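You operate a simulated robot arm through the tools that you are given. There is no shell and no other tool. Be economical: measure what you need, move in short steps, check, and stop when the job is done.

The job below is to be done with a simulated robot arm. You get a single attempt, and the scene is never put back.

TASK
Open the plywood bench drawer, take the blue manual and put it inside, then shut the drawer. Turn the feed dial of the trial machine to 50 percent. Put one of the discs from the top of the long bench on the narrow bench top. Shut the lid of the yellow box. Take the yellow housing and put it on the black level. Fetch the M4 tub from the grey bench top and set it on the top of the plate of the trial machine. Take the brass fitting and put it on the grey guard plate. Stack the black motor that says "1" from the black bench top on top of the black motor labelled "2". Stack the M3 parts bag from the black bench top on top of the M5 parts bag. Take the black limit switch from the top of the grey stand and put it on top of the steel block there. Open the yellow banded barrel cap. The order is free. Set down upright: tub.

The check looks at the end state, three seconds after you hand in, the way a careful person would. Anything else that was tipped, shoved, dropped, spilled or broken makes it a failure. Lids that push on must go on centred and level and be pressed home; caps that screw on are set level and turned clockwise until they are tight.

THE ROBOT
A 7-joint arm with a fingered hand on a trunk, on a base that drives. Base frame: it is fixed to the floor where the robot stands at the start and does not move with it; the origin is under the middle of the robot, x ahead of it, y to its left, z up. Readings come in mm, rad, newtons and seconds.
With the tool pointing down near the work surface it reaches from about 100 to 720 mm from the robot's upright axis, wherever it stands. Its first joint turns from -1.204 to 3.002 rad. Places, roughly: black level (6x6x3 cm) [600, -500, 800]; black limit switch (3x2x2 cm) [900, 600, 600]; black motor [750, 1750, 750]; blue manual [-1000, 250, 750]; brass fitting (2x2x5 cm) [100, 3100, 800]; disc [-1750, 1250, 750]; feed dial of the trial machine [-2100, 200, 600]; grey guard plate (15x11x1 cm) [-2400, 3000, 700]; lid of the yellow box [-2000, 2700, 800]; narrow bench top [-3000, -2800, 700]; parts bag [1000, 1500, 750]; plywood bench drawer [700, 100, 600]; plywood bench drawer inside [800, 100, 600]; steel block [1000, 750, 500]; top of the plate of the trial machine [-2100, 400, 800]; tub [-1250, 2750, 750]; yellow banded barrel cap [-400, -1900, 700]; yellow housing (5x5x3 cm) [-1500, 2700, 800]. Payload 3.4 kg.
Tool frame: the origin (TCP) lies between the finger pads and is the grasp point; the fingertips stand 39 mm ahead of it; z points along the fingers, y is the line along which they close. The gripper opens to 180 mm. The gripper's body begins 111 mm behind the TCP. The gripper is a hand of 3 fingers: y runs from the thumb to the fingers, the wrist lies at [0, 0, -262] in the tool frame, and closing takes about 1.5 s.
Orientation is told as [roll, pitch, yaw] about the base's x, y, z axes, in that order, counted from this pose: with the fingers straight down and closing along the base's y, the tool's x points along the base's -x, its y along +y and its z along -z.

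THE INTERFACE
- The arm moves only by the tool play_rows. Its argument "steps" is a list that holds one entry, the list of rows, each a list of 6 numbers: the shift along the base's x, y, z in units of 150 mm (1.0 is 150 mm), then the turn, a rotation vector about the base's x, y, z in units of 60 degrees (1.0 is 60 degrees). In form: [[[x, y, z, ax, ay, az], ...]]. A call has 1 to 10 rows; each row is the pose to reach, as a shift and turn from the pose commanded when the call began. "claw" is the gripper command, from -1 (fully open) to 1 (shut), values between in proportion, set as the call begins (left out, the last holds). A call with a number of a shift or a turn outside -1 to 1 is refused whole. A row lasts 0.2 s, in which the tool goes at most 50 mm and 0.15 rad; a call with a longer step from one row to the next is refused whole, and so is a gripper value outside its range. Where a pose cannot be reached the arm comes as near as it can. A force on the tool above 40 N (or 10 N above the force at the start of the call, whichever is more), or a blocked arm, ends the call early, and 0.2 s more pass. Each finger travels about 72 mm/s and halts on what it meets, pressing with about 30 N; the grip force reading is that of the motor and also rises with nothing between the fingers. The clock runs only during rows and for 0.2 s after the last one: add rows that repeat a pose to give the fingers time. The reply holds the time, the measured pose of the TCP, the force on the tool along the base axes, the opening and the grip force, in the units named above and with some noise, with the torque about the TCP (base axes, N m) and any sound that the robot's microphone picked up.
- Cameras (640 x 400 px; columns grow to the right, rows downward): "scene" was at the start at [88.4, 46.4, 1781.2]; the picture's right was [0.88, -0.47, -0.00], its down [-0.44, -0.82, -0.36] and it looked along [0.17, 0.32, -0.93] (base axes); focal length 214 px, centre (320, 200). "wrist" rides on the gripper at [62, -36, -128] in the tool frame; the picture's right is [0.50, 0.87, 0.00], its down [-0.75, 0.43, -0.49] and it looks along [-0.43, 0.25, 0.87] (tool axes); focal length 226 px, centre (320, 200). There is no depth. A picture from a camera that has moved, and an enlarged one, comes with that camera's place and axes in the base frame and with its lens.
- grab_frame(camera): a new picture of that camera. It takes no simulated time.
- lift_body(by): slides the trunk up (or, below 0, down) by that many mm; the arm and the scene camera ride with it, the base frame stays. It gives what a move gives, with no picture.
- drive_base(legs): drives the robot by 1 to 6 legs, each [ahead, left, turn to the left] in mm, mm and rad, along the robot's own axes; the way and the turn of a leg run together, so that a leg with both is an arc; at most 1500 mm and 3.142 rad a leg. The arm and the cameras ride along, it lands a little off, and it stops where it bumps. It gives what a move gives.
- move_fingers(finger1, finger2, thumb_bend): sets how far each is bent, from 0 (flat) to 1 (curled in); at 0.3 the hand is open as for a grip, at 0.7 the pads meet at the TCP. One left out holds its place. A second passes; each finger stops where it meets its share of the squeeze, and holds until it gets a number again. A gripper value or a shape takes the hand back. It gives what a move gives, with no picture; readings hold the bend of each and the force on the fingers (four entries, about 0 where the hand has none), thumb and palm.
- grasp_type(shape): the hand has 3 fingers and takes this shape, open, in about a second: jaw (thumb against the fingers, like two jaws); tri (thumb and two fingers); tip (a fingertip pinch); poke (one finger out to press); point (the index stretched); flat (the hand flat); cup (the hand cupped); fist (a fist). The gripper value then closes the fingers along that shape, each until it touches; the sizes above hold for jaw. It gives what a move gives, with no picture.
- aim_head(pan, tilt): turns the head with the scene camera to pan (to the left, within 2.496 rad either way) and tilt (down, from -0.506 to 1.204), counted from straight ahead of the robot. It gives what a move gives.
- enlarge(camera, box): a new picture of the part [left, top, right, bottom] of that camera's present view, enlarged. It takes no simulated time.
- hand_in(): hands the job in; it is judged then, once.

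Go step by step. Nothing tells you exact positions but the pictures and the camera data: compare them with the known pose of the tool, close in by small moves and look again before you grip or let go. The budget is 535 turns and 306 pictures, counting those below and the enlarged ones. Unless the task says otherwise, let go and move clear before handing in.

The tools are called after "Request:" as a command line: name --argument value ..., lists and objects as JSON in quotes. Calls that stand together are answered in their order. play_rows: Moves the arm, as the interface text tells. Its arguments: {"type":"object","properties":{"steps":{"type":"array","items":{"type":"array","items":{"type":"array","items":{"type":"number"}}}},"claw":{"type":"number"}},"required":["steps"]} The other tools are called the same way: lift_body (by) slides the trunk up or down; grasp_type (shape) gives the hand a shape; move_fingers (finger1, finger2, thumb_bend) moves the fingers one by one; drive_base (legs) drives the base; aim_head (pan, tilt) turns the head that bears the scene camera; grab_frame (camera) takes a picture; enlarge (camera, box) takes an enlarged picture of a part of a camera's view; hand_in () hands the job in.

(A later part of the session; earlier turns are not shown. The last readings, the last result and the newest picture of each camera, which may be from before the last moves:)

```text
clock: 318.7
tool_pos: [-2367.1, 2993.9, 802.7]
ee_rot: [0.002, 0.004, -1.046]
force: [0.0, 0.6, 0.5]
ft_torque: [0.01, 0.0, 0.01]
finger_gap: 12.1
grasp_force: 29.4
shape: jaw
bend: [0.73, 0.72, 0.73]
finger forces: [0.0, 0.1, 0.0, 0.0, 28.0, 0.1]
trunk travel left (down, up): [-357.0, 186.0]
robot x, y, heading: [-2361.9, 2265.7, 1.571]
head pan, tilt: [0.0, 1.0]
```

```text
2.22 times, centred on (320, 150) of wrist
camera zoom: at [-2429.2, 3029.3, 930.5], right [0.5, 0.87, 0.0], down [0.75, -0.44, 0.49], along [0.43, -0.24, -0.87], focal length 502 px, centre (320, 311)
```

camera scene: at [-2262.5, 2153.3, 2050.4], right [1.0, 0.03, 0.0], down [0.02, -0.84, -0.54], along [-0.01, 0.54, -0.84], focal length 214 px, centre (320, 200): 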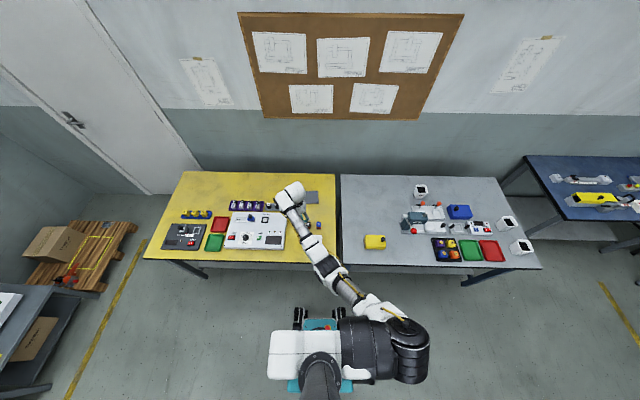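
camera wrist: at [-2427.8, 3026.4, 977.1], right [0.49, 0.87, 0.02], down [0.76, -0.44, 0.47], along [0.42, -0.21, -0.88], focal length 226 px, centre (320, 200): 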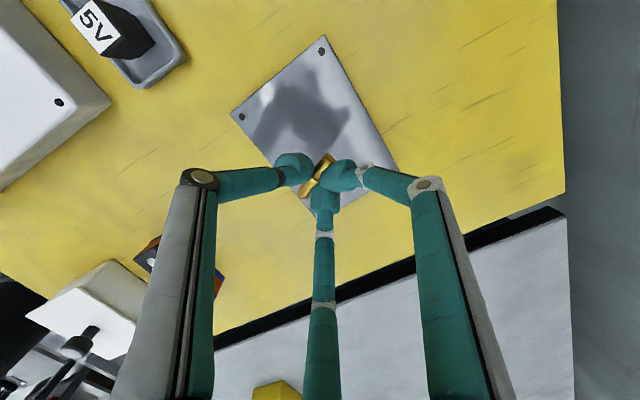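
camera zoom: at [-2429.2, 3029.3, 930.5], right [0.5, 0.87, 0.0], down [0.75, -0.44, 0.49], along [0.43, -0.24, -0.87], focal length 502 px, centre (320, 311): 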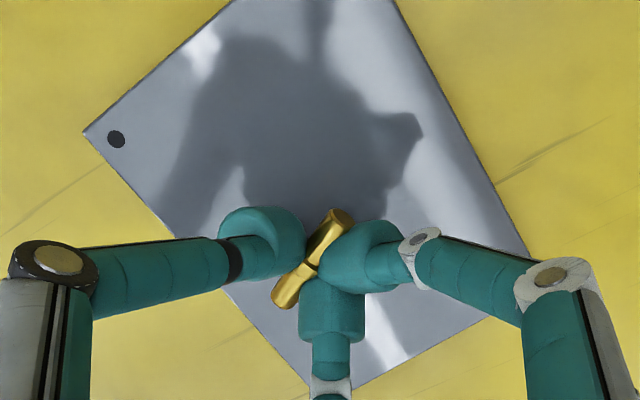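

Request:
play_rows --steps '[[[0, 0, -0.03, 0, 0, 0], [0, 0, -0.05, 0, 0, 0], [0, 0, -0.07, 0, 0, 0], [0, 0, -0.085, 0, 0, 0], [0, 0, -0.1, 0, 0, 0], [0, 0, -0.1, 0, 0, 0]]]'

```text
clock: 320.1
tool_pos: [-2367.5, 2994.3, 788.6]
ee_rot: [0.003, 0.005, -1.046]
force: [-1.0, -0.1, 1.7]
ft_torque: [-0.04, 0.0, -0.02]
finger_gap: 12.0
grasp_force: 29.8
shape: jaw
bend: [0.73, 0.72, 0.73]
finger forces: [46.7, 34.4, 0.1, 0.0, 27.8, 0.0]
trunk travel left (down, up): [-357.0, 186.0]
robot x, y, heading: [-2361.7, 2262.1, 1.577]
head pan, tilt: [0.0, 1.0]
```

Request:
play_rows --steps '[[[0, 0, -0.015, 0, 0, 0], [0, 0, -0.02, 0, 0, 0], [0, 0, -0.02, 0, 0, 0]]]'

Request:
play_rows --steps '[[[0, 0, 0, 0, 0, 0], [0, 0, 0, 0, 0, 0], [0, 0, 0, 0, 0, 0]]]' --claw 0.6

Request:
enlarge --camera "wrist" --box '[200, 60, 440, 240]'

```text
clock: 320.9
tool_pos: [-2367.2, 2993.3, 789.0]
ee_rot: [0.006, 0.008, -1.045]
force: [-0.6, 4.5, 16.7]
ft_torque: [0.11, 0.06, -0.01]
finger_gap: 12.2
grasp_force: 29.6
shape: jaw
bend: [0.73, 0.72, 0.73]
finger forces: [44.7, 36.0, 0.0, 0.0, 30.2, 0.0]
trunk travel left (down, up): [-357.0, 186.0]
robot x, y, heading: [-2360.6, 2260.8, 1.573]
head pan, tilt: [0.0, 1.0]
```

```text
clock: 321.7
tool_pos: [-2365.4, 2991.6, 786.9]
ee_rot: [0.004, 0.004, -1.046]
force: [1.4, 0.3, 16.3]
ft_torque: [-0.04, 0.01, 0.01]
finger_gap: 33.6
grasp_force: 0.1
shape: jaw
bend: [0.73, 0.73, 0.77]
finger forces: [4.6, 4.5, 0.0, 0.1, 7.2, 0.0]
trunk travel left (down, up): [-357.0, 186.0]
robot x, y, heading: [-2360.7, 2258.1, 1.57]
head pan, tilt: [0.0, 1.0]
```

```text
2.22 times, centred on (320, 150) of wrist
camera zoom: at [-2428.0, 3026.6, 913.8], right [0.5, 0.87, 0.01], down [0.75, -0.44, 0.49], along [0.43, -0.24, -0.87], focal length 502 px, centre (320, 311)
```

zoom: 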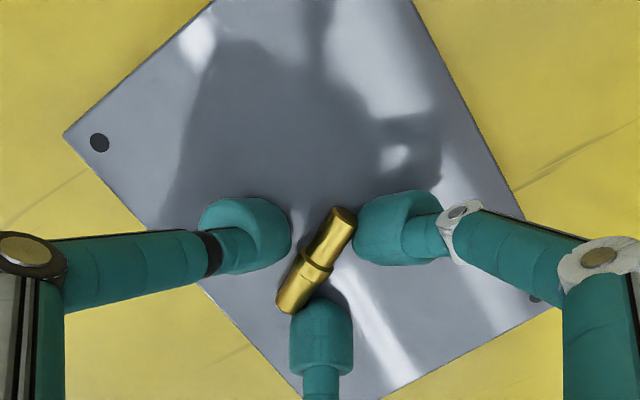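

The fitting lies on the plate. Opening more and lifting off.

Request:
play_rows --steps '[[[0, 0, 0.02, 0, 0, 0], [0, 0, 0.02, 0, 0, 0], [0, 0, 0.02, 0, 0, 0], [0, 0, 0.1, 0, 0, 0], [0, 0, 0.3, 0, 0, 0]]]' --claw 0.3

Request:
lift_body --by 150

Request:
grab_frame --camera "wrist"

```text
clock: 322.9
tool_pos: [-2368.1, 2993.3, 825.1]
ee_rot: [0.007, 0.003, -1.043]
force: [0.3, -0.1, 0.7]
ft_torque: [0.01, 0.02, -0.01]
finger_gap: 62.5
grasp_force: 0.0
shape: jaw
bend: [0.72, 0.72, 0.74]
finger forces: [0.0, 0.0, 0.0, 0.0, 0.0, 0.0]
out of reach, approached as far as the arm can: row 5
trunk travel left (down, up): [-357.0, 186.0]
robot x, y, heading: [-2357.9, 2264.5, 1.576]
head pan, tilt: [0.0, 1.0]
```

```text
clock: 324.6
tool_pos: [-2367.3, 2994.1, 974.7]
ee_rot: [0.004, 0.001, -1.045]
force: [-0.8, 0.4, -0.2]
ft_torque: [0.0, 0.01, -0.02]
finger_gap: 62.5
grasp_force: 0.0
shape: jaw
bend: [0.72, 0.72, 0.74]
finger forces: [0.0, 0.0, 0.1, 0.0, 0.0, 0.0]
trunk travel left (down, up): [-507.0, 36.0]
robot x, y, heading: [-2359.9, 2260.9, 1.58]
head pan, tilt: [0.0, 1.0]
```

```text
127 pictures are left
camera wrist: at [-2429.3, 3030.1, 1102.3], right [0.5, 0.87, 0.0], down [0.75, -0.44, 0.49], along [0.43, -0.24, -0.87], focal length 226 px, centre (320, 200)
```

wrist: 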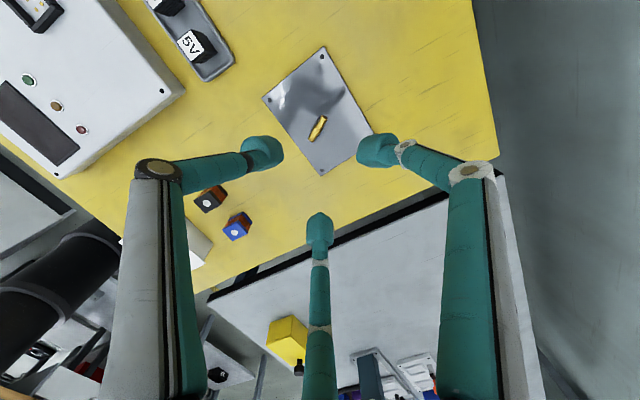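

The fitting is on the plate. I retract the arm and go to the M4 tub.

Request:
play_rows --steps '[[[0, -0.3, 0.1, 0, 0, 0], [0, -0.6, 0.2, 0, 0, 0], [0, -0.9, 0.3, 0, 0, 0], [0, -1, 0.4, 0, 0, 0]]]' --claw -1

Request:
play_rows --steps '[[[0, -0.3, 0, 0, 0, 0.14], [0, -0.6, 0, 0, 0, 0.28], [0, -0.8, 0, 0, 0, 0.42], [0, -0.8, 0, 0, 0, 0.56], [0, -0.8, 0, 0, 0, 0.7], [0, -0.8, 0, 0, 0, 0.84], [0, -0.8, 0, 0, 0, 0.98], [0, -0.8, 0, 0, 0, 1]]]'

Request:
drive_base --legs '[[-400, 0, 0], [0, -1300, -0.005], [100, 0, 0]]'

Request:
grab_frame --camera "wrist"

```text
clock: 325.6
tool_pos: [-2366.2, 2994.5, 974.8]
ee_rot: [0.002, 0.004, -1.044]
force: [-1.0, -0.6, -0.7]
ft_torque: [0.01, 0.02, 0.01]
finger_gap: 179.9
grasp_force: 0.1
shape: jaw
bend: [0.3, 0.3, 0.3]
finger forces: [0.0, 0.0, 0.0, 0.0, 0.0, 0.0]
out of reach, approached as far as the arm can: row 1, 2, 3, 4
trunk travel left (down, up): [-507.0, 36.0]
robot x, y, heading: [-2362.0, 2263.3, 1.573]
head pan, tilt: [0.0, 1.0]
```

```text
clock: 327.4
tool_pos: [-2400.3, 2967.6, 963.3]
ee_rot: [-0.001, 0.002, -0.001]
force: [-0.1, -0.6, -1.0]
ft_torque: [-0.02, 0.0, 0.0]
finger_gap: 180.0
grasp_force: 0.1
shape: jaw
bend: [0.3, 0.3, 0.3]
finger forces: [0.1, 0.0, 0.0, 0.0, 0.0, 0.0]
out of reach, approached as far as the arm can: row 1, 2, 3, 4, 5, 6, 7, 8
trunk travel left (down, up): [-507.0, 36.0]
robot x, y, heading: [-2360.2, 2259.5, 1.572]
head pan, tilt: [0.0, 1.0]
```

```text
clock: 336.8
tool_pos: [-1097.8, 2649.3, 965.3]
ee_rot: [0.0, 0.003, -0.021]
force: [0.2, -0.6, 0.0]
ft_torque: [-0.02, 0.01, 0.02]
finger_gap: 180.0
grasp_force: 0.0
shape: jaw
bend: [0.3, 0.3, 0.3]
finger forces: [0.0, 0.0, 0.0, 0.0, 0.0, 0.0]
trunk travel left (down, up): [-507.0, 36.0]
robot x, y, heading: [-1062.6, 1946.6, 1.556]
head pan, tilt: [0.0, 1.0]
```

```text
126 pictures are left
camera wrist: at [-1159.9, 2614.9, 1091.1], right [-0.48, 0.88, 0.0], down [0.76, 0.42, 0.49], along [0.43, 0.24, -0.87], focal length 226 px, centre (320, 200)
```

wrist: 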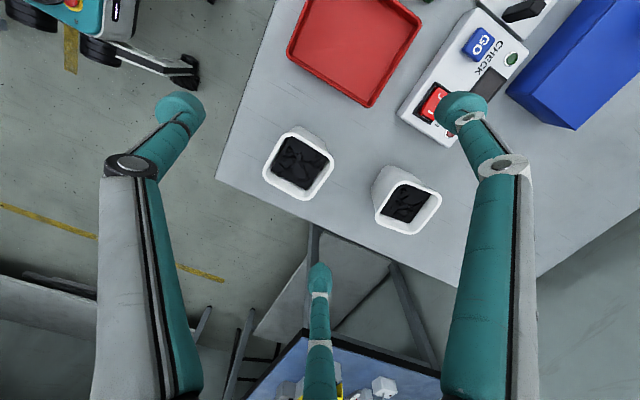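

The M4 tub centre is about (-1054, 2643), turned ~-18°. Aligning above it.

Request:
play_rows --steps '[[[0.1, -0.02, 0, 0, 0, -0.1], [0.2, -0.04, 0, 0, 0, -0.2], [0.29, -0.04, 0, 0, 0, -0.3], [0.29, -0.04, 0, 0, 0, -0.3]]]'

Request:
lift_body --by -70

Request:
grab_frame --camera "wrist"

```text
clock: 337.8
tool_pos: [-1094.1, 2648.9, 963.4]
ee_rot: [0.001, -0.001, -0.336]
force: [0.5, 0.2, 0.0]
ft_torque: [0.0, -0.02, 0.01]
finger_gap: 179.9
grasp_force: 0.1
shape: jaw
bend: [0.3, 0.3, 0.3]
finger forces: [0.1, 0.0, 0.1, 0.0, 0.1, 0.1]
out of reach, approached as far as the arm can: row 1, 2, 3, 4
trunk travel left (down, up): [-507.0, 36.0]
robot x, y, heading: [-1061.6, 1946.0, 1.555]
head pan, tilt: [0.0, 1.0]
```

```text
clock: 338.8
tool_pos: [-1094.5, 2650.0, 891.2]
ee_rot: [-0.004, -0.001, -0.334]
force: [0.7, 0.3, 0.9]
ft_torque: [-0.02, -0.01, -0.01]
finger_gap: 180.0
grasp_force: 0.1
shape: jaw
bend: [0.3, 0.3, 0.3]
finger forces: [0.1, 0.0, 0.0, 0.0, 0.0, 0.0]
trunk travel left (down, up): [-437.0, 106.0]
robot x, y, heading: [-1063.1, 1941.7, 1.559]
head pan, tilt: [0.0, 1.0]
```

```text
125 pictures are left
camera wrist: at [-1164.8, 2636.6, 1018.3], right [-0.19, 0.98, 0.0], down [0.86, 0.17, 0.49], along [0.48, 0.09, -0.87], focal length 226 px, centre (320, 200)
```

wrist: 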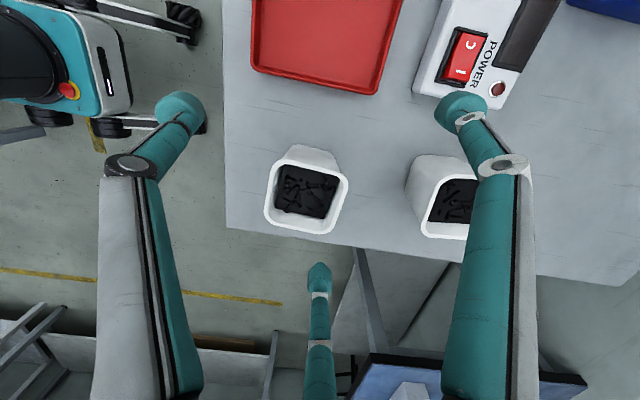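

Request:
drive_base --legs '[[-9, -39, 0]]'

Request:
play_rows --steps '[[[0, 0, 0, 0, 0, 0.1], [0, 0, 0, 0, 0, 0.2], [0, 0, 0, 0, 0, 0.2]]]' --claw -0.5

Request:
grab_frame --camera "wrist"

```text
clock: 339.7
tool_pos: [-1070.8, 2637.9, 890.9]
ee_rot: [0.0, -0.012, -0.331]
force: [-0.5, 0.3, -0.4]
ft_torque: [0.0, -0.06, 0.03]
finger_gap: 180.1
grasp_force: 0.0
shape: jaw
bend: [0.3, 0.3, 0.3]
finger forces: [0.0, 0.0, 0.1, 0.1, 0.1, 0.0]
trunk travel left (down, up): [-437.0, 106.0]
robot x, y, heading: [-1027.8, 1934.9, 1.557]
head pan, tilt: [0.0, 1.0]
```

```text
clock: 340.5
tool_pos: [-1066.8, 2637.6, 892.7]
ee_rot: [0.004, -0.009, -0.124]
force: [0.4, -0.4, 0.4]
ft_torque: [0.0, 0.0, -0.02]
finger_gap: 135.3
grasp_force: 0.1
shape: jaw
bend: [0.59, 0.59, 0.59]
finger forces: [0.0, 0.0, 0.1, 0.0, 0.0, 0.0]
out of reach, approached as far as the arm can: row 2, 3
trunk travel left (down, up): [-437.0, 106.0]
robot x, y, heading: [-1027.3, 1932.6, 1.556]
head pan, tilt: [0.0, 1.0]
```

```text
124 pictures are left
camera wrist: at [-1134.5, 2610.0, 1018.8], right [-0.39, 0.92, 0.0], down [0.8, 0.34, 0.5], along [0.46, 0.19, -0.86], focal length 226 px, centre (320, 200)
```

wrist: 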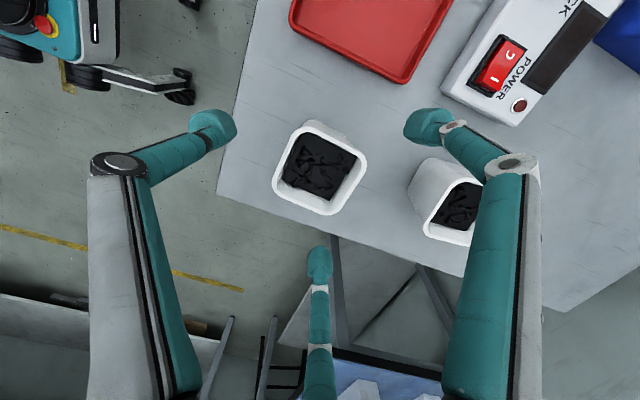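

Request:
drive_base --legs '[[80, -9, 0.013]]'

Request:
play_rows --steps '[[[0, -0.25, 0, 0, 0, 0], [0, -0.5, 0, 0, 0, 0], [0, -0.5, 0, 0, 0, 0]]]'

```text
clock: 341.6
tool_pos: [-1083.3, 2718.3, 891.4]
ee_rot: [0.002, -0.023, -0.108]
force: [0.3, -0.2, 0.7]
ft_torque: [-0.03, -0.02, -0.01]
finger_gap: 135.5
grasp_force: 0.1
shape: jaw
bend: [0.59, 0.59, 0.59]
finger forces: [0.1, 0.0, 0.0, 0.2, 0.0, 0.0]
trunk travel left (down, up): [-437.0, 106.0]
robot x, y, heading: [-1024.0, 2013.2, 1.57]
head pan, tilt: [0.0, 1.0]
```

```text
clock: 342.4
tool_pos: [-1081.4, 2717.2, 893.2]
ee_rot: [0.004, -0.015, -0.103]
force: [-0.5, -1.2, 0.2]
ft_torque: [0.01, -0.07, 0.0]
finger_gap: 135.3
grasp_force: 0.1
shape: jaw
bend: [0.59, 0.59, 0.59]
finger forces: [0.1, 0.0, 0.0, 0.0, 0.0, 0.1]
out of reach, approached as far as the arm can: row 1, 2, 3
trunk travel left (down, up): [-437.0, 106.0]
robot x, y, heading: [-1029.0, 2014.7, 1.572]
head pan, tilt: [0.0, 1.0]
```

The arm seems stuck at a joint limit, its command lagging. I rotate the wrist toward its neutral side to free it (it will retract toward me, over free space).

Request:
play_rows --steps '[[[0, 0, 0, 0, 0, 0.14], [0, 0, 0, 0, 0, 0.28], [0, 0, 0, 0, 0, 0.42], [0, 0, 0, 0, 0, 0.56], [0, 0, 0, 0, 0, 0.7], [0, 0, 0, 0, 0, 0.84], [0, 0, 0, 0, 0, 0.98], [0, 0, 0, 0, 0, 1.0]]]'

```text
clock: 344.2
tool_pos: [-1073.6, 2720.6, 892.3]
ee_rot: [0.003, -0.007, 0.943]
force: [0.1, -0.6, 0.5]
ft_torque: [0.02, -0.04, -0.03]
finger_gap: 135.3
grasp_force: 0.1
shape: jaw
bend: [0.59, 0.59, 0.59]
finger forces: [0.1, 0.1, 0.0, 0.0, 0.0, 0.0]
trunk travel left (down, up): [-437.0, 106.0]
robot x, y, heading: [-1024.7, 2014.6, 1.571]
head pan, tilt: [0.0, 1.0]
```

Request:
play_rows --steps '[[[0, -0.25, 0, 0, 0, 0], [0.08, -0.5, 0, 0, 0, 0], [0.08, -0.52, 0, 0, 0, 0], [0.08, -0.52, 0, 0, 0, 0]]]'

Request:
grab_frame --camera "wrist"

```text
clock: 345.2
tool_pos: [-1070.8, 2717.0, 879.4]
ee_rot: [0.004, -0.007, 0.941]
force: [0.4, 0.0, 1.2]
ft_torque: [-0.02, 0.01, 0.0]
finger_gap: 135.3
grasp_force: 0.2
shape: jaw
bend: [0.59, 0.59, 0.59]
finger forces: [0.1, 0.0, 0.0, 0.0, 0.1, 0.1]
out of reach, approached as far as the arm can: row 1, 2, 3, 4
trunk travel left (down, up): [-437.0, 106.0]
robot x, y, heading: [-1028.5, 2012.4, 1.569]
head pan, tilt: [0.0, 1.0]
```

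```text
123 pictures are left
camera wrist: at [-1078.7, 2644.0, 1004.8], right [-0.99, 0.11, 0.0], down [0.09, 0.86, 0.5], along [0.05, 0.5, -0.87], focal length 226 px, centre (320, 200)
```

wrist: 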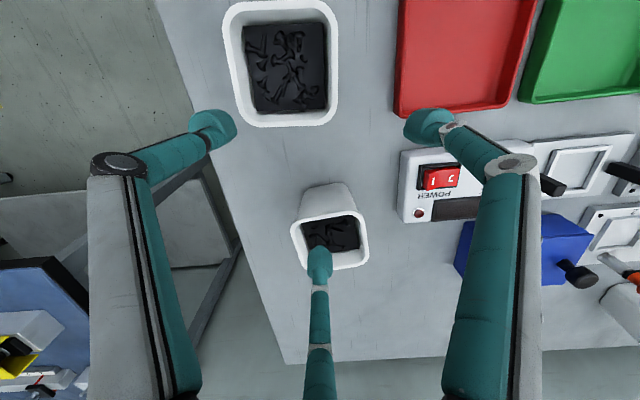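

The arm is straight (singular). I tilt the hand forward so the wrist comes back and the elbow bends, then retract.

Request:
play_rows --steps '[[[0, 0, 0.05, 0.14, 0, 0], [0, 0, 0.1, 0.28, 0, 0], [0, 0, 0.1, 0.4, 0, 0], [0, 0, 0.1, 0.4, 0, 0]]]'

Request:
play_rows --steps '[[[0, -0.2, 0, 0, 0, 0], [0, -0.4, 0, -0.1, 0, 0], [0, -0.5, 0, -0.2, 0, 0], [0, -0.5, 0, -0.3, 0, 0], [0, -0.5, 0, -0.4, 0, 0], [0, -0.5, 0, -0.4, 0, 0]]]'

```text
clock: 346.2
tool_pos: [-1075.2, 2808.3, 858.7]
ee_rot: [0.263, -0.344, 0.893]
force: [0.2, -0.6, 0.6]
ft_torque: [0.03, 0.0, 0.02]
finger_gap: 135.3
grasp_force: 0.1
shape: jaw
bend: [0.59, 0.59, 0.59]
finger forces: [0.0, 0.1, 0.0, 0.0, 0.0, 0.1]
out of reach, approached as far as the arm can: row 1, 2, 3, 4
trunk travel left (down, up): [-437.0, 106.0]
robot x, y, heading: [-1020.0, 2013.7, 1.572]
head pan, tilt: [0.0, 1.0]
```

```text
clock: 347.6
tool_pos: [-1071.4, 2721.8, 863.7]
ee_rot: [0.005, -0.006, 0.94]
force: [0.5, 1.0, -0.4]
ft_torque: [0.02, -0.02, 0.0]
finger_gap: 135.2
grasp_force: 0.1
shape: jaw
bend: [0.59, 0.59, 0.59]
finger forces: [0.0, 0.0, 0.0, 0.0, 0.1, 0.0]
out of reach, approached as far as the arm can: row 1, 2, 3, 4, 5, 6
trunk travel left (down, up): [-437.0, 106.0]
robot x, y, heading: [-1022.5, 2011.6, 1.573]
head pan, tilt: [0.0, 1.0]
```

Request:
play_rows --steps '[[[0, 0, 0.2, 0, 0, 0], [0, -0.05, 0.4, 0, 0, 0], [0, -0.1, 0.6, 0, 0, 0], [0, -0.2, 0.8, 0, 0, 0], [0, -0.3, 0.8, 0, 0, 0]]]'

```text
clock: 348.8
tool_pos: [-1071.0, 2738.5, 979.1]
ee_rot: [0.004, -0.006, 0.939]
force: [0.5, 0.9, -0.4]
ft_torque: [-0.03, -0.03, 0.0]
finger_gap: 135.3
grasp_force: 0.1
shape: jaw
bend: [0.59, 0.59, 0.59]
finger forces: [0.1, 0.0, 0.0, 0.0, 0.1, 0.0]
out of reach, approached as far as the arm can: row 2, 3, 4, 5
trunk travel left (down, up): [-437.0, 106.0]
robot x, y, heading: [-1022.5, 2015.7, 1.569]
head pan, tilt: [0.0, 1.0]
```

I think the first joint is at its limit (target must stay to the robot's left). I move the hand left and inward.

Request:
play_rows --steps '[[[-0.2, 0, 0, 0, 0, 0], [-0.4, 0, 0, 0, 0, 0], [-0.6, -0.1, 0, 0, 0, 0], [-0.6, -0.3, 0, 0, 0, 0], [-0.6, -0.5, 0, 0, 0, 0], [-0.6, -0.7, 0, 0, 0, 0], [-0.6, -0.7, 0, 0, 0, 0]]]'

```text
clock: 350.4
tool_pos: [-1159.2, 2634.1, 978.4]
ee_rot: [0.004, -0.007, 0.94]
force: [0.6, 0.0, 0.0]
ft_torque: [0.03, 0.04, 0.01]
finger_gap: 134.9
grasp_force: 0.0
shape: jaw
bend: [0.59, 0.59, 0.59]
finger forces: [0.0, 0.1, 0.0, 0.0, 0.0, 0.0]
out of reach, approached as far as the arm can: row 1, 2, 3
trunk travel left (down, up): [-437.0, 106.0]
robot x, y, heading: [-1022.3, 2016.0, 1.572]
head pan, tilt: [0.0, 1.0]
```

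Request:
drive_base --legs '[[8, -100, 0]]'

Request:
play_rows --steps '[[[0, 0, 0, 0, 0, 0.14], [0, 0, 0, 0, 0, 0.28], [0, 0, -0.1, 0, 0, 0.44], [0, 0, -0.3, 0, 0, 0.44], [0, 0, -0.5, 0, 0, 0.44], [0, 0, -0.5, 0, 0, 0.44]]]'

Request:
grab_frame --camera "wrist"

```text
clock: 351.5
tool_pos: [-1104.4, 2641.5, 976.2]
ee_rot: [-0.02, -0.026, 0.945]
force: [0.1, 0.3, 1.2]
ft_torque: [0.12, -0.09, 0.01]
finger_gap: 135.0
grasp_force: 0.1
shape: jaw
bend: [0.59, 0.59, 0.59]
finger forces: [0.0, 0.0, 0.0, 0.0, 0.0, 0.0]
trunk travel left (down, up): [-437.0, 106.0]
robot x, y, heading: [-928.2, 2019.8, 1.568]
head pan, tilt: [0.0, 1.0]
```

```text
refused: row 3 steps farther than a row can; nothing moved
```

```text
122 pictures are left
camera wrist: at [-1115.1, 2568.4, 1100.9], right [-0.99, 0.1, -0.03], down [0.07, 0.86, 0.5], along [0.08, 0.5, -0.86], focal length 226 px, centre (320, 200)
```

wrist: 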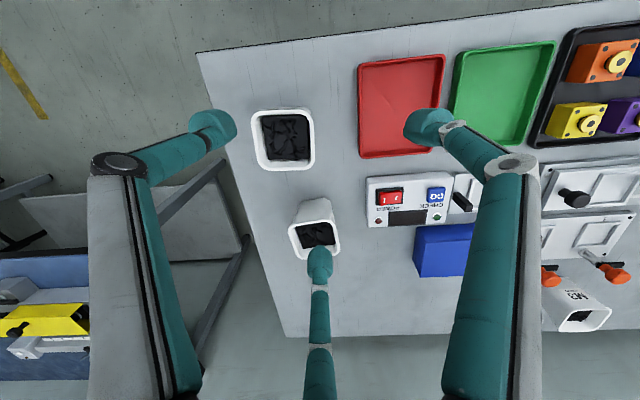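

Request:
play_rows --steps '[[[0.1, 0, 0, 0, 0.02, 0.13], [0.2, 0, 0, 0, 0.02, 0.26], [0.3, 0, 0, 0, 0.02, 0.39], [0.32, 0, -0.1, 0, 0.02, 0.51], [0.32, 0, -0.3, 0, 0.02, 0.51], [0.32, 0, -0.5, 0, 0.02, 0.51], [0.32, 0, -0.5, 0, 0.02, 0.51]]]'

Request:
grab_frame --camera "wrist"

```text
clock: 353.1
tool_pos: [-1050.4, 2637.0, 906.7]
ee_rot: [0.009, -0.008, 1.481]
force: [-0.5, -0.4, 0.5]
ft_torque: [0.08, -0.12, 0.02]
finger_gap: 135.4
grasp_force: 0.1
shape: jaw
bend: [0.59, 0.59, 0.59]
finger forces: [0.0, 0.0, 0.0, 0.1, 0.0, 0.0]
trunk travel left (down, up): [-437.0, 106.0]
robot x, y, heading: [-939.7, 2023.3, 1.568]
head pan, tilt: [0.0, 1.0]
```

```text
121 pictures are left
camera wrist: at [-1017.4, 2570.4, 1031.4], right [-0.91, -0.42, 0.01], down [-0.36, 0.79, 0.5], along [-0.22, 0.45, -0.86], focal length 226 px, centre (320, 200)
```

wrist: 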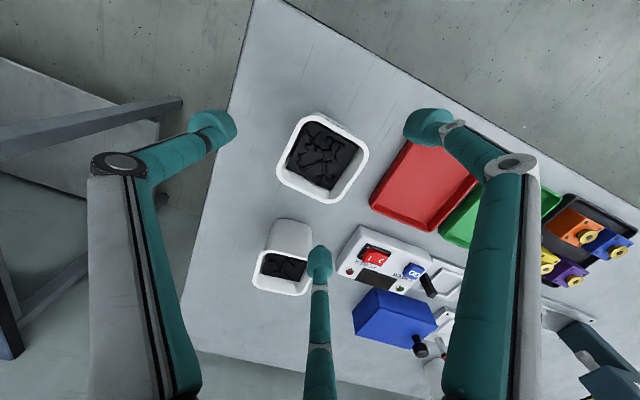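

Request:
play_rows --steps '[[[-0.03, 0.015, -0.2, 0, 0, 0], [-0.03, 0.015, -0.4, 0, 0, 0], [-0.03, 0.015, -0.6, 0, 0, 0], [-0.03, 0.015, -0.66, 0, 0, 0], [-0.03, 0.015, -0.66, 0, 0, 0]]]'

Request:
grab_frame --camera "wrist"

```text
clock: 354.3
tool_pos: [-1020.3, 2641.0, 807.0]
ee_rot: [0.033, -0.003, 1.474]
force: [0.5, 0.4, 0.3]
ft_torque: [-0.04, 0.04, 0.04]
finger_gap: 135.3
grasp_force: 0.2
shape: jaw
bend: [0.59, 0.59, 0.59]
finger forces: [0.1, 0.0, 0.0, 0.1, 0.1, 0.1]
trunk travel left (down, up): [-437.0, 106.0]
robot x, y, heading: [-928.4, 2023.0, 1.566]
head pan, tilt: [0.0, 1.0]
```

```text
120 pictures are left
camera wrist: at [-986.0, 2574.6, 932.5], right [-0.91, -0.42, 0.03], down [-0.35, 0.79, 0.51], along [-0.23, 0.45, -0.86], focal length 226 px, centre (320, 200)
```

wrist: 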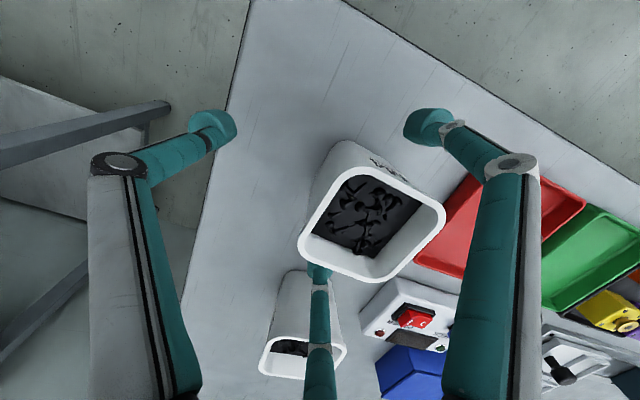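

Request:
play_rows --steps '[[[-0.1, 0, 0, 0, 0, 0], [-0.2, 0, 0, 0, 0, 0], [-0.2, 0, 0, 0, 0, 0], [-0.2, 0, 0, 0, 0, 0], [-0.2, 0, 0, 0, 0, 0]]]'

Request:
grab_frame --camera "wrist"

```text
clock: 355.5
tool_pos: [-1065.8, 2640.1, 808.3]
ee_rot: [0.026, -0.005, 1.479]
force: [-0.6, 0.2, -0.7]
ft_torque: [-0.02, -0.01, -0.02]
finger_gap: 135.2
grasp_force: 0.1
shape: jaw
bend: [0.59, 0.59, 0.59]
finger forces: [0.0, 0.0, 0.0, 0.1, 0.0, 0.1]
trunk travel left (down, up): [-437.0, 106.0]
robot x, y, heading: [-933.7, 2021.9, 1.568]
head pan, tilt: [0.0, 1.0]
```

```text
119 pictures are left
camera wrist: at [-1030.8, 2573.8, 933.9], right [-0.91, -0.42, 0.02], down [-0.35, 0.79, 0.51], along [-0.23, 0.45, -0.86], focal length 226 px, centre (320, 200)
```

wrist: 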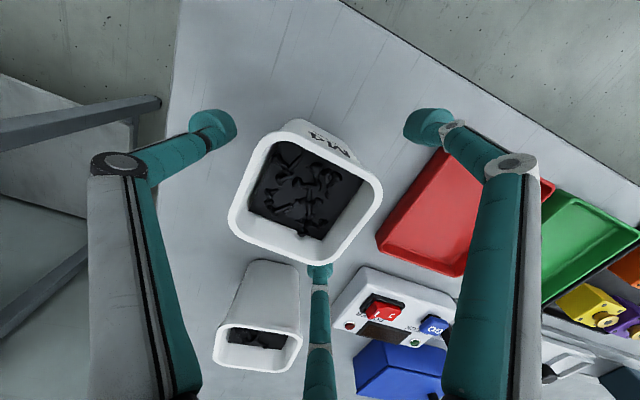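

Request:
play_rows --steps '[[[0.06, -0.02, 0, 0, 0, 0], [0.06, -0.02, 0, 0, 0, 0], [0.06, -0.02, 0, 0, 0, 0], [0.06, -0.02, 0, 0, 0, 0]]]'

Request:
play_rows --steps '[[[0, 0, 0, 0, 0, 0], [0, 0, 0, 0, 0, 0], [0, 0, 0, 0, 0, 0], [0, 0, 0, 0, 0, 0], [0, 0, 0, 0, 0, 0], [0, 0, 0, 0, 0, 0]]]' --claw 1

Request:
grab_frame --camera "wrist"

```text
clock: 356.5
tool_pos: [-1061.9, 2637.5, 808.0]
ee_rot: [0.018, -0.006, 1.478]
force: [-0.5, 0.0, 0.1]
ft_torque: [0.03, -0.07, 0.0]
finger_gap: 135.5
grasp_force: 0.2
shape: jaw
bend: [0.59, 0.59, 0.59]
finger forces: [0.1, 0.0, 0.0, 0.0, 0.0, 0.0]
trunk travel left (down, up): [-437.0, 106.0]
robot x, y, heading: [-935.3, 2022.9, 1.568]
head pan, tilt: [0.0, 1.0]
```

```text
clock: 357.9
tool_pos: [-1048.8, 2638.0, 806.7]
ee_rot: [0.025, -0.003, 1.476]
force: [1.3, -0.1, 0.2]
ft_torque: [-0.02, -0.14, -0.02]
finger_gap: 55.9
grasp_force: 30.2
shape: jaw
bend: [0.72, 0.72, 0.74]
finger forces: [24.8, 25.5, 0.0, 0.1, 28.7, 0.1]
trunk travel left (down, up): [-437.0, 106.0]
robot x, y, heading: [-931.9, 2019.3, 1.573]
head pan, tilt: [0.0, 1.0]
```

```text
118 pictures are left
camera wrist: at [-1014.9, 2571.7, 933.5], right [-0.91, -0.42, 0.02], down [-0.35, 0.79, 0.51], along [-0.23, 0.45, -0.86], focal length 226 px, centre (320, 200)
```

wrist: 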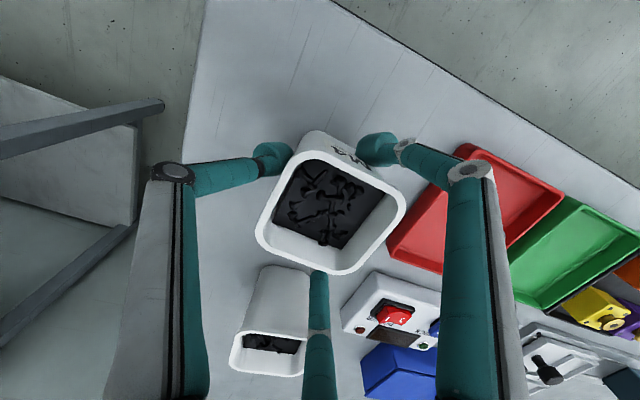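

Tub gripped (25/25/29 N). Lifting gently.

Request:
play_rows --steps '[[[0, 0, 0.1, 0, 0, 0], [0, 0, 0.25, 0, 0, 0], [0, 0, 0.4, 0, 0, 0], [0, 0, 0.55, 0, 0, 0], [0, 0, 0.7, 0, 0, 0], [0, 0, 0.7, 0, 0, 0]]]'

Request:
lift_body --by 100

Request:
grab_frame --camera "wrist"

```text
clock: 359.3
tool_pos: [-1051.5, 2639.1, 912.5]
ee_rot: [0.027, -0.002, 1.475]
force: [-0.2, -0.3, -6.8]
ft_torque: [-0.02, -0.07, -0.02]
finger_gap: 55.8
grasp_force: 30.0
shape: jaw
bend: [0.72, 0.72, 0.74]
finger forces: [24.6, 25.4, 0.0, 0.0, 27.6, 0.1]
trunk travel left (down, up): [-437.0, 106.0]
robot x, y, heading: [-933.2, 2024.0, 1.571]
head pan, tilt: [0.0, 1.0]
```

```text
clock: 360.7
tool_pos: [-1052.9, 2638.6, 1012.2]
ee_rot: [0.026, -0.003, 1.476]
force: [-0.8, 0.5, -6.8]
ft_torque: [-0.03, -0.05, 0.01]
finger_gap: 55.8
grasp_force: 29.6
shape: jaw
bend: [0.72, 0.72, 0.74]
finger forces: [24.6, 25.5, 0.0, 0.0, 27.5, 0.0]
trunk travel left (down, up): [-537.0, 6.0]
robot x, y, heading: [-935.2, 2022.0, 1.568]
head pan, tilt: [0.0, 1.0]
```

```text
117 pictures are left
camera wrist: at [-1018.7, 2571.7, 1137.6], right [-0.91, -0.42, 0.02], down [-0.35, 0.79, 0.51], along [-0.23, 0.45, -0.86], focal length 226 px, centre (320, 200)
```

wrist: 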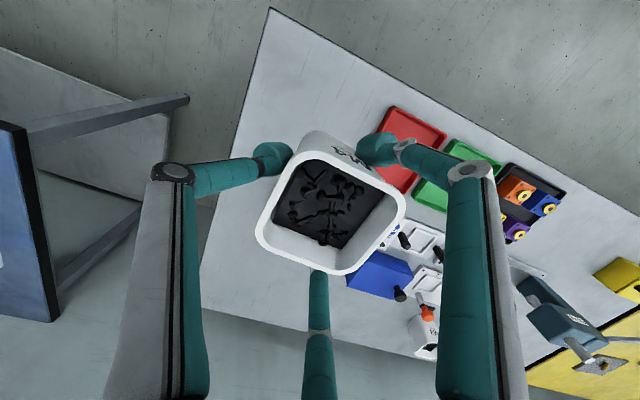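

Held well. I carry it around by the aisle: right, then back along the aisle.

Request:
drive_base --legs '[[0, -770, 0.003], [-1220, 0, 0], [-1220, 0, 0]]'

Request:
aim_head --pan 1.3 --tilt 0.7

Request:
grab_frame --camera "scene"

```text
clock: 376.3
tool_pos: [-264.1, 212.3, 1012.4]
ee_rot: [0.026, -0.004, 1.501]
force: [-1.2, 0.7, -7.0]
ft_torque: [-0.01, -0.03, 0.0]
finger_gap: 55.6
grasp_force: 30.4
shape: jaw
bend: [0.72, 0.72, 0.75]
finger forces: [24.3, 25.1, 0.1, 0.1, 27.1, 0.0]
trunk travel left (down, up): [-537.0, 6.0]
robot x, y, heading: [-134.3, -399.3, 1.59]
head pan, tilt: [0.0, 1.0]
```

```text
clock: 377.8
tool_pos: [-263.3, 209.5, 1014.2]
ee_rot: [0.027, -0.008, 1.5]
force: [0.3, 0.0, -6.5]
ft_torque: [-0.05, -0.1, -0.03]
finger_gap: 55.5
grasp_force: 30.1
shape: jaw
bend: [0.72, 0.72, 0.75]
finger forces: [24.5, 25.3, 0.0, 0.0, 27.2, 0.0]
trunk travel left (down, up): [-537.0, 6.0]
robot x, y, heading: [-129.9, -401.9, 1.589]
head pan, tilt: [1.3, 0.7]
```

```text
116 pictures are left
camera scene: at [-210.5, -400.8, 2078.8], right [0.25, 0.97, 0.0], down [0.62, -0.16, -0.76], along [-0.74, 0.19, -0.64], focal length 214 px, centre (320, 200)
```

scene: 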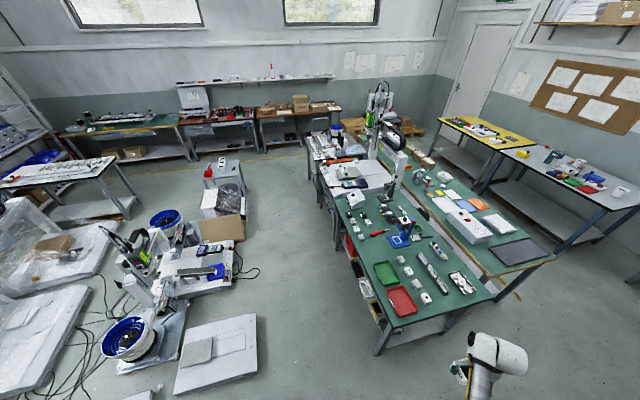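

Request:
enlarge --camera "scene" --box '[290, 80, 450, 210]'

```text
3.08 times, centred on (370, 145) of scene
camera zoom: at [-210.5, -400.8, 2078.8], right [0.25, 0.97, 0.0], down [0.62, -0.16, -0.76], along [-0.74, 0.19, -0.64], focal length 660 px, centre (166, 369)
```

zoom: 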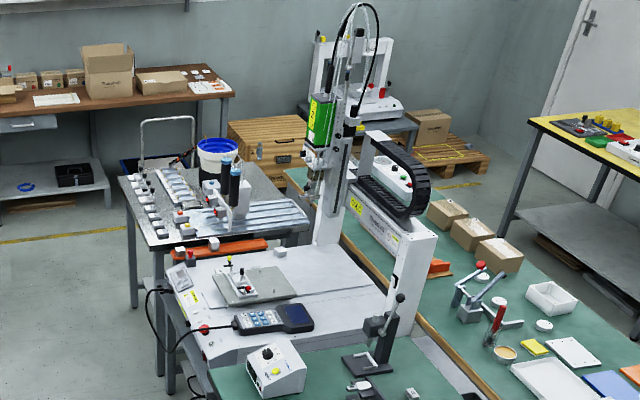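

Request:
drive_base --legs '[[0, 900, -0.018], [0, 860, 0]]'

Request:
aim_head --pan 0.1 --tilt 0.95

Request:
grab_frame --camera "scene"

Request:
grab_frame --camera "wrist"

```text
clock: 386.6
tool_pos: [-2011.0, 180.9, 1013.2]
ee_rot: [0.026, -0.006, 1.488]
force: [-0.1, 0.0, -6.5]
ft_torque: [-0.05, -0.07, 0.01]
finger_gap: 55.4
grasp_force: 29.8
shape: jaw
bend: [0.72, 0.72, 0.75]
finger forces: [24.4, 25.0, 0.1, 0.0, 27.0, 0.0]
trunk travel left (down, up): [-537.0, 6.0]
robot x, y, heading: [-1884.1, -429.5, 1.58]
head pan, tilt: [1.3, 0.7]
```

```text
clock: 388.1
tool_pos: [-2015.5, 178.8, 1015.0]
ee_rot: [0.027, -0.009, 1.489]
force: [-1.0, 0.0, -6.5]
ft_torque: [-0.02, -0.09, 0.0]
finger_gap: 55.2
grasp_force: 30.0
shape: jaw
bend: [0.72, 0.72, 0.75]
finger forces: [24.7, 25.4, 0.0, 0.1, 27.2, 0.0]
trunk travel left (down, up): [-537.0, 6.0]
robot x, y, heading: [-1888.0, -432.2, 1.583]
head pan, tilt: [0.099, 0.949]
```

```text
114 pictures are left
camera scene: at [-1894.3, -380.4, 2058.8], right [0.99, 0.11, 0.0], down [0.09, -0.81, -0.58], along [-0.06, 0.58, -0.82], focal length 214 px, centre (320, 200)
```

scene: 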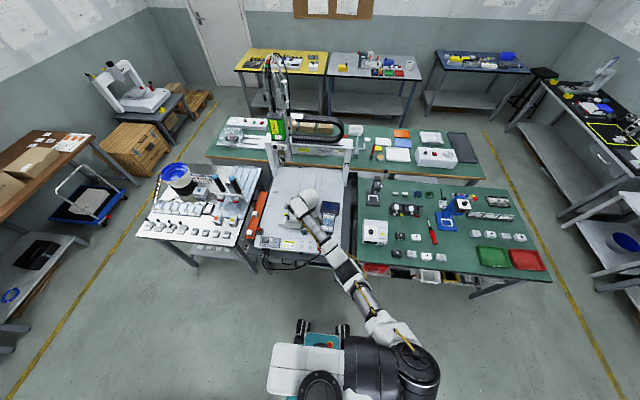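

```text
113 pictures are left
camera wrist: at [-1980.1, 111.4, 1140.8], right [-0.9, -0.43, 0.02], down [-0.36, 0.78, 0.51], along [-0.23, 0.45, -0.86], focal length 226 px, centre (320, 200)
```

wrist: 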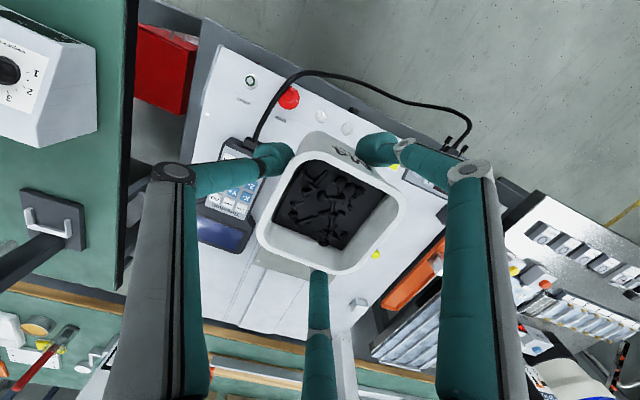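

Request:
enlarge --camera "scene" --box '[240, 120, 360, 270]'

```text
2.67 times, centred on (300, 195) of scene
camera zoom: at [-1894.3, -380.4, 2058.8], right [0.99, 0.11, 0.0], down [0.09, -0.81, -0.58], along [-0.06, 0.58, -0.82], focal length 572 px, centre (373, 213)
```

zoom: 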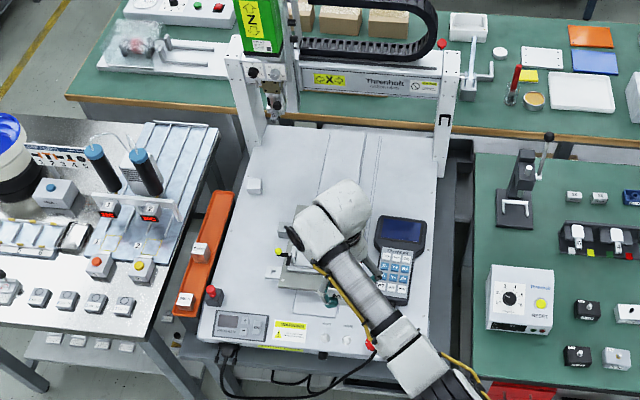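

Request:
drive_base --legs '[[0, -230, -0.01]]'

Request:
aim_head --pan 0.3 --tilt 0.95

Request:
enlarge --camera "scene" --box '[230, 140, 370, 260]'

```text
clock: 389.8
tool_pos: [-1779.5, 181.2, 1014.6]
ee_rot: [0.023, -0.01, 1.486]
force: [-0.6, -0.3, -5.8]
ft_torque: [0.04, -0.08, 0.03]
finger_gap: 55.5
grasp_force: 29.8
shape: jaw
bend: [0.72, 0.72, 0.75]
finger forces: [24.5, 25.4, 0.0, 0.0, 27.2, 0.0]
trunk travel left (down, up): [-537.0, 6.0]
robot x, y, heading: [-1652.9, -427.0, 1.576]
head pan, tilt: [0.099, 0.949]
```

```text
clock: 390.5
tool_pos: [-1774.7, 177.8, 1017.5]
ee_rot: [0.028, -0.011, 1.482]
force: [0.4, -0.3, -7.9]
ft_torque: [-0.06, -0.03, -0.01]
finger_gap: 55.2
grasp_force: 30.4
shape: jaw
bend: [0.72, 0.72, 0.75]
finger forces: [24.8, 25.4, 0.0, 0.0, 27.6, 0.1]
trunk travel left (down, up): [-537.0, 6.0]
robot x, y, heading: [-1653.6, -431.2, 1.574]
head pan, tilt: [0.3, 0.949]
```

```text
3.33 times, centred on (300, 200) of scene
camera zoom: at [-1662.3, -381.4, 2058.9], right [0.95, 0.3, -0.01], down [0.24, -0.78, -0.58], along [-0.18, 0.55, -0.81], focal length 715 px, centre (387, 200)
```

zoom: 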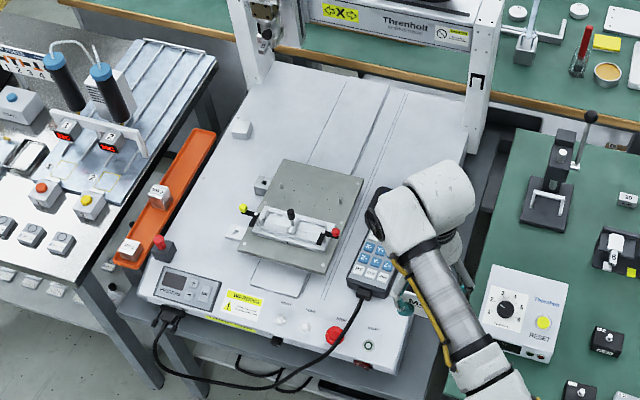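

Plate: x −2205…−2007, y 265…518; free area behind the fixture at y 390–518. I'll set the tub at (−2105, 455).

Request:
drive_base --legs '[[0, 330, 0], [220, 0, 0]]'

Request:
play_rows --steps '[[[0, 0.2, 0, 0, 0, 0], [0, 0.37, 0, 0, 0, 0], [0, 0.37, 0, 0, 0, 0], [0, 0.37, 0, 0, 0, 0]]]'

Request:
grab_frame --camera "wrist"

```text
clock: 394.0
tool_pos: [-2136.2, 396.5, 1015.6]
ee_rot: [0.014, -0.013, 1.49]
force: [-0.1, 0.2, -6.6]
ft_torque: [-0.02, -0.03, -0.01]
finger_gap: 55.1
grasp_force: 30.0
shape: jaw
bend: [0.72, 0.72, 0.75]
finger forces: [24.9, 25.5, 0.1, 0.1, 27.0, 0.0]
trunk travel left (down, up): [-537.0, 6.0]
robot x, y, heading: [-1994.8, -209.5, 1.574]
head pan, tilt: [0.3, 0.949]
```

```text
clock: 395.0
tool_pos: [-2130.7, 449.5, 1018.1]
ee_rot: [0.021, -0.012, 1.492]
force: [-0.3, 0.2, -6.5]
ft_torque: [0.0, -0.05, 0.01]
finger_gap: 55.1
grasp_force: 29.9
shape: jaw
bend: [0.72, 0.72, 0.75]
finger forces: [24.7, 25.4, 0.0, 0.1, 26.6, 0.1]
trunk travel left (down, up): [-537.0, 6.0]
robot x, y, heading: [-1996.0, -212.0, 1.578]
head pan, tilt: [0.3, 0.949]
```

```text
110 pictures are left
camera wrist: at [-2095.7, 382.4, 1142.9], right [-0.9, -0.43, 0.01], down [-0.36, 0.78, 0.51], along [-0.23, 0.46, -0.86], focal length 226 px, centre (320, 200)
```

wrist: 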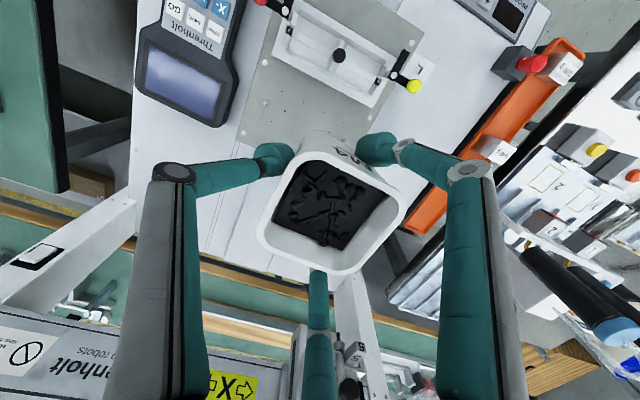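

Request:
play_rows --steps '[[[0.06, 0, -0.2, 0, 0, 0], [0.13, 0.01, -0.5, 0, 0, 0], [0.13, 0.01, -0.8, 0, 0, 0], [0.13, 0.01, -0.92, 0, 0, 0], [0.13, 0.01, -0.92, 0, 0, 0], [0.13, 0.01, -0.92, 0, 0, 0]]]'

Request:
grab_frame --camera "wrist"

```text
clock: 396.4
tool_pos: [-2107.8, 449.9, 888.1]
ee_rot: [0.027, -0.014, 1.49]
force: [-0.3, -0.1, -6.2]
ft_torque: [-0.01, -0.06, -0.01]
finger_gap: 53.9
grasp_force: 30.2
shape: jaw
bend: [0.72, 0.72, 0.75]
finger forces: [25.8, 26.7, 0.1, 0.1, 27.9, 0.0]
out of reach, approached as far as the arm can: row 3, 4, 5, 6
trunk travel left (down, up): [-537.0, 6.0]
robot x, y, heading: [-1995.2, -209.7, 1.578]
head pan, tilt: [0.3, 0.949]
```

```text
109 pictures are left
camera wrist: at [-2071.5, 382.2, 1013.5], right [-0.9, -0.43, 0.02], down [-0.36, 0.78, 0.51], along [-0.23, 0.46, -0.86], focal length 226 px, centre (320, 200)
```

wrist: 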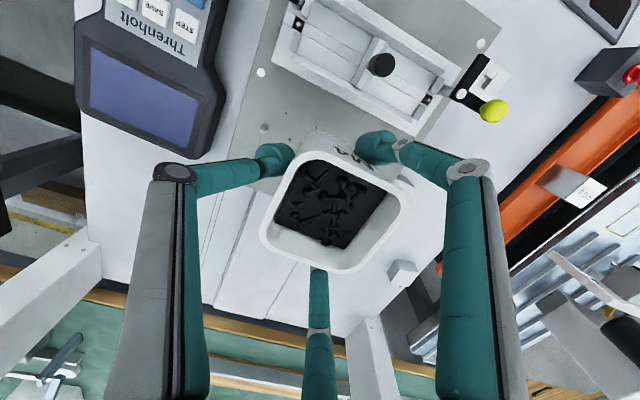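

Request:
lift_body --by -22

Request:
lift_body --by -5

```text
clock: 397.1
tool_pos: [-2103.9, 450.3, 867.4]
ee_rot: [0.027, -0.014, 1.489]
force: [0.3, 0.6, -5.5]
ft_torque: [0.01, -0.06, -0.01]
finger_gap: 54.1
grasp_force: 30.1
shape: jaw
bend: [0.72, 0.72, 0.75]
finger forces: [25.8, 26.6, 0.0, 0.0, 27.7, 0.0]
trunk travel left (down, up): [-515.0, 28.0]
robot x, y, heading: [-1994.1, -210.0, 1.584]
head pan, tilt: [0.3, 0.949]
```

```text
clock: 397.7
tool_pos: [-2110.9, 450.8, 860.2]
ee_rot: [0.024, -0.014, 1.491]
force: [-0.1, -0.6, -5.8]
ft_torque: [0.0, -0.05, 0.01]
finger_gap: 54.1
grasp_force: 30.0
shape: jaw
bend: [0.72, 0.72, 0.75]
finger forces: [25.8, 26.6, 0.1, 0.0, 27.6, 0.1]
trunk travel left (down, up): [-510.0, 33.0]
robot x, y, heading: [-1998.3, -212.3, 1.579]
head pan, tilt: [0.3, 0.949]
```

Request:
lift_body --by -5

Request:
lift_body --by -5

```text
clock: 398.2
tool_pos: [-2106.3, 449.9, 855.2]
ee_rot: [0.026, -0.014, 1.489]
force: [-0.7, 0.4, -5.9]
ft_torque: [0.0, -0.05, 0.02]
finger_gap: 54.0
grasp_force: 30.1
shape: jaw
bend: [0.72, 0.72, 0.75]
finger forces: [25.8, 26.6, 0.0, 0.0, 27.6, 0.0]
trunk travel left (down, up): [-505.0, 38.0]
robot x, y, heading: [-1997.8, -211.5, 1.579]
head pan, tilt: [0.3, 0.949]
```

```text
clock: 398.7
tool_pos: [-2106.9, 449.2, 850.2]
ee_rot: [0.026, -0.014, 1.489]
force: [0.2, -0.8, -5.8]
ft_torque: [-0.02, -0.08, 0.01]
finger_gap: 54.0
grasp_force: 30.3
shape: jaw
bend: [0.72, 0.72, 0.75]
finger forces: [25.8, 26.6, 0.0, 0.0, 27.6, 0.0]
trunk travel left (down, up): [-500.0, 43.0]
robot x, y, heading: [-1994.1, -213.0, 1.581]
head pan, tilt: [0.3, 0.949]
```

Request:
grab_frame --camera "wrist"

Request:
enlarge --camera "scene" --box '[240, 130, 360, 230]'

```text
108 pictures are left
camera wrist: at [-2072.1, 382.0, 975.7], right [-0.9, -0.43, 0.02], down [-0.36, 0.78, 0.51], along [-0.23, 0.46, -0.86], focal length 226 px, centre (320, 200)
```

wrist: 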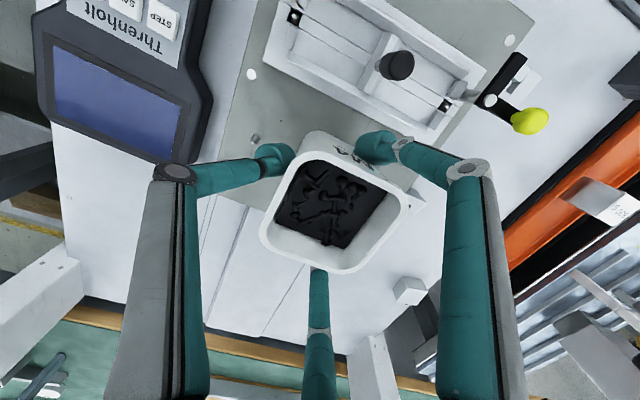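

```text
4.00 times, centred on (300, 180) of scene
camera zoom: at [-2016.6, -161.3, 2022.1], right [0.95, 0.3, 0.0], down [0.25, -0.78, -0.58], along [-0.18, 0.55, -0.82], focal length 858 px, centre (400, 280)
```

zoom: 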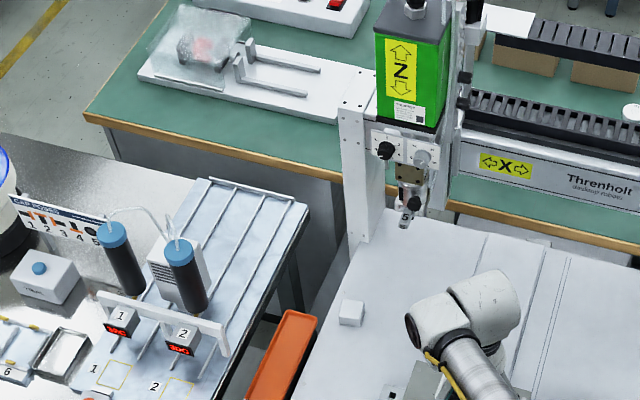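

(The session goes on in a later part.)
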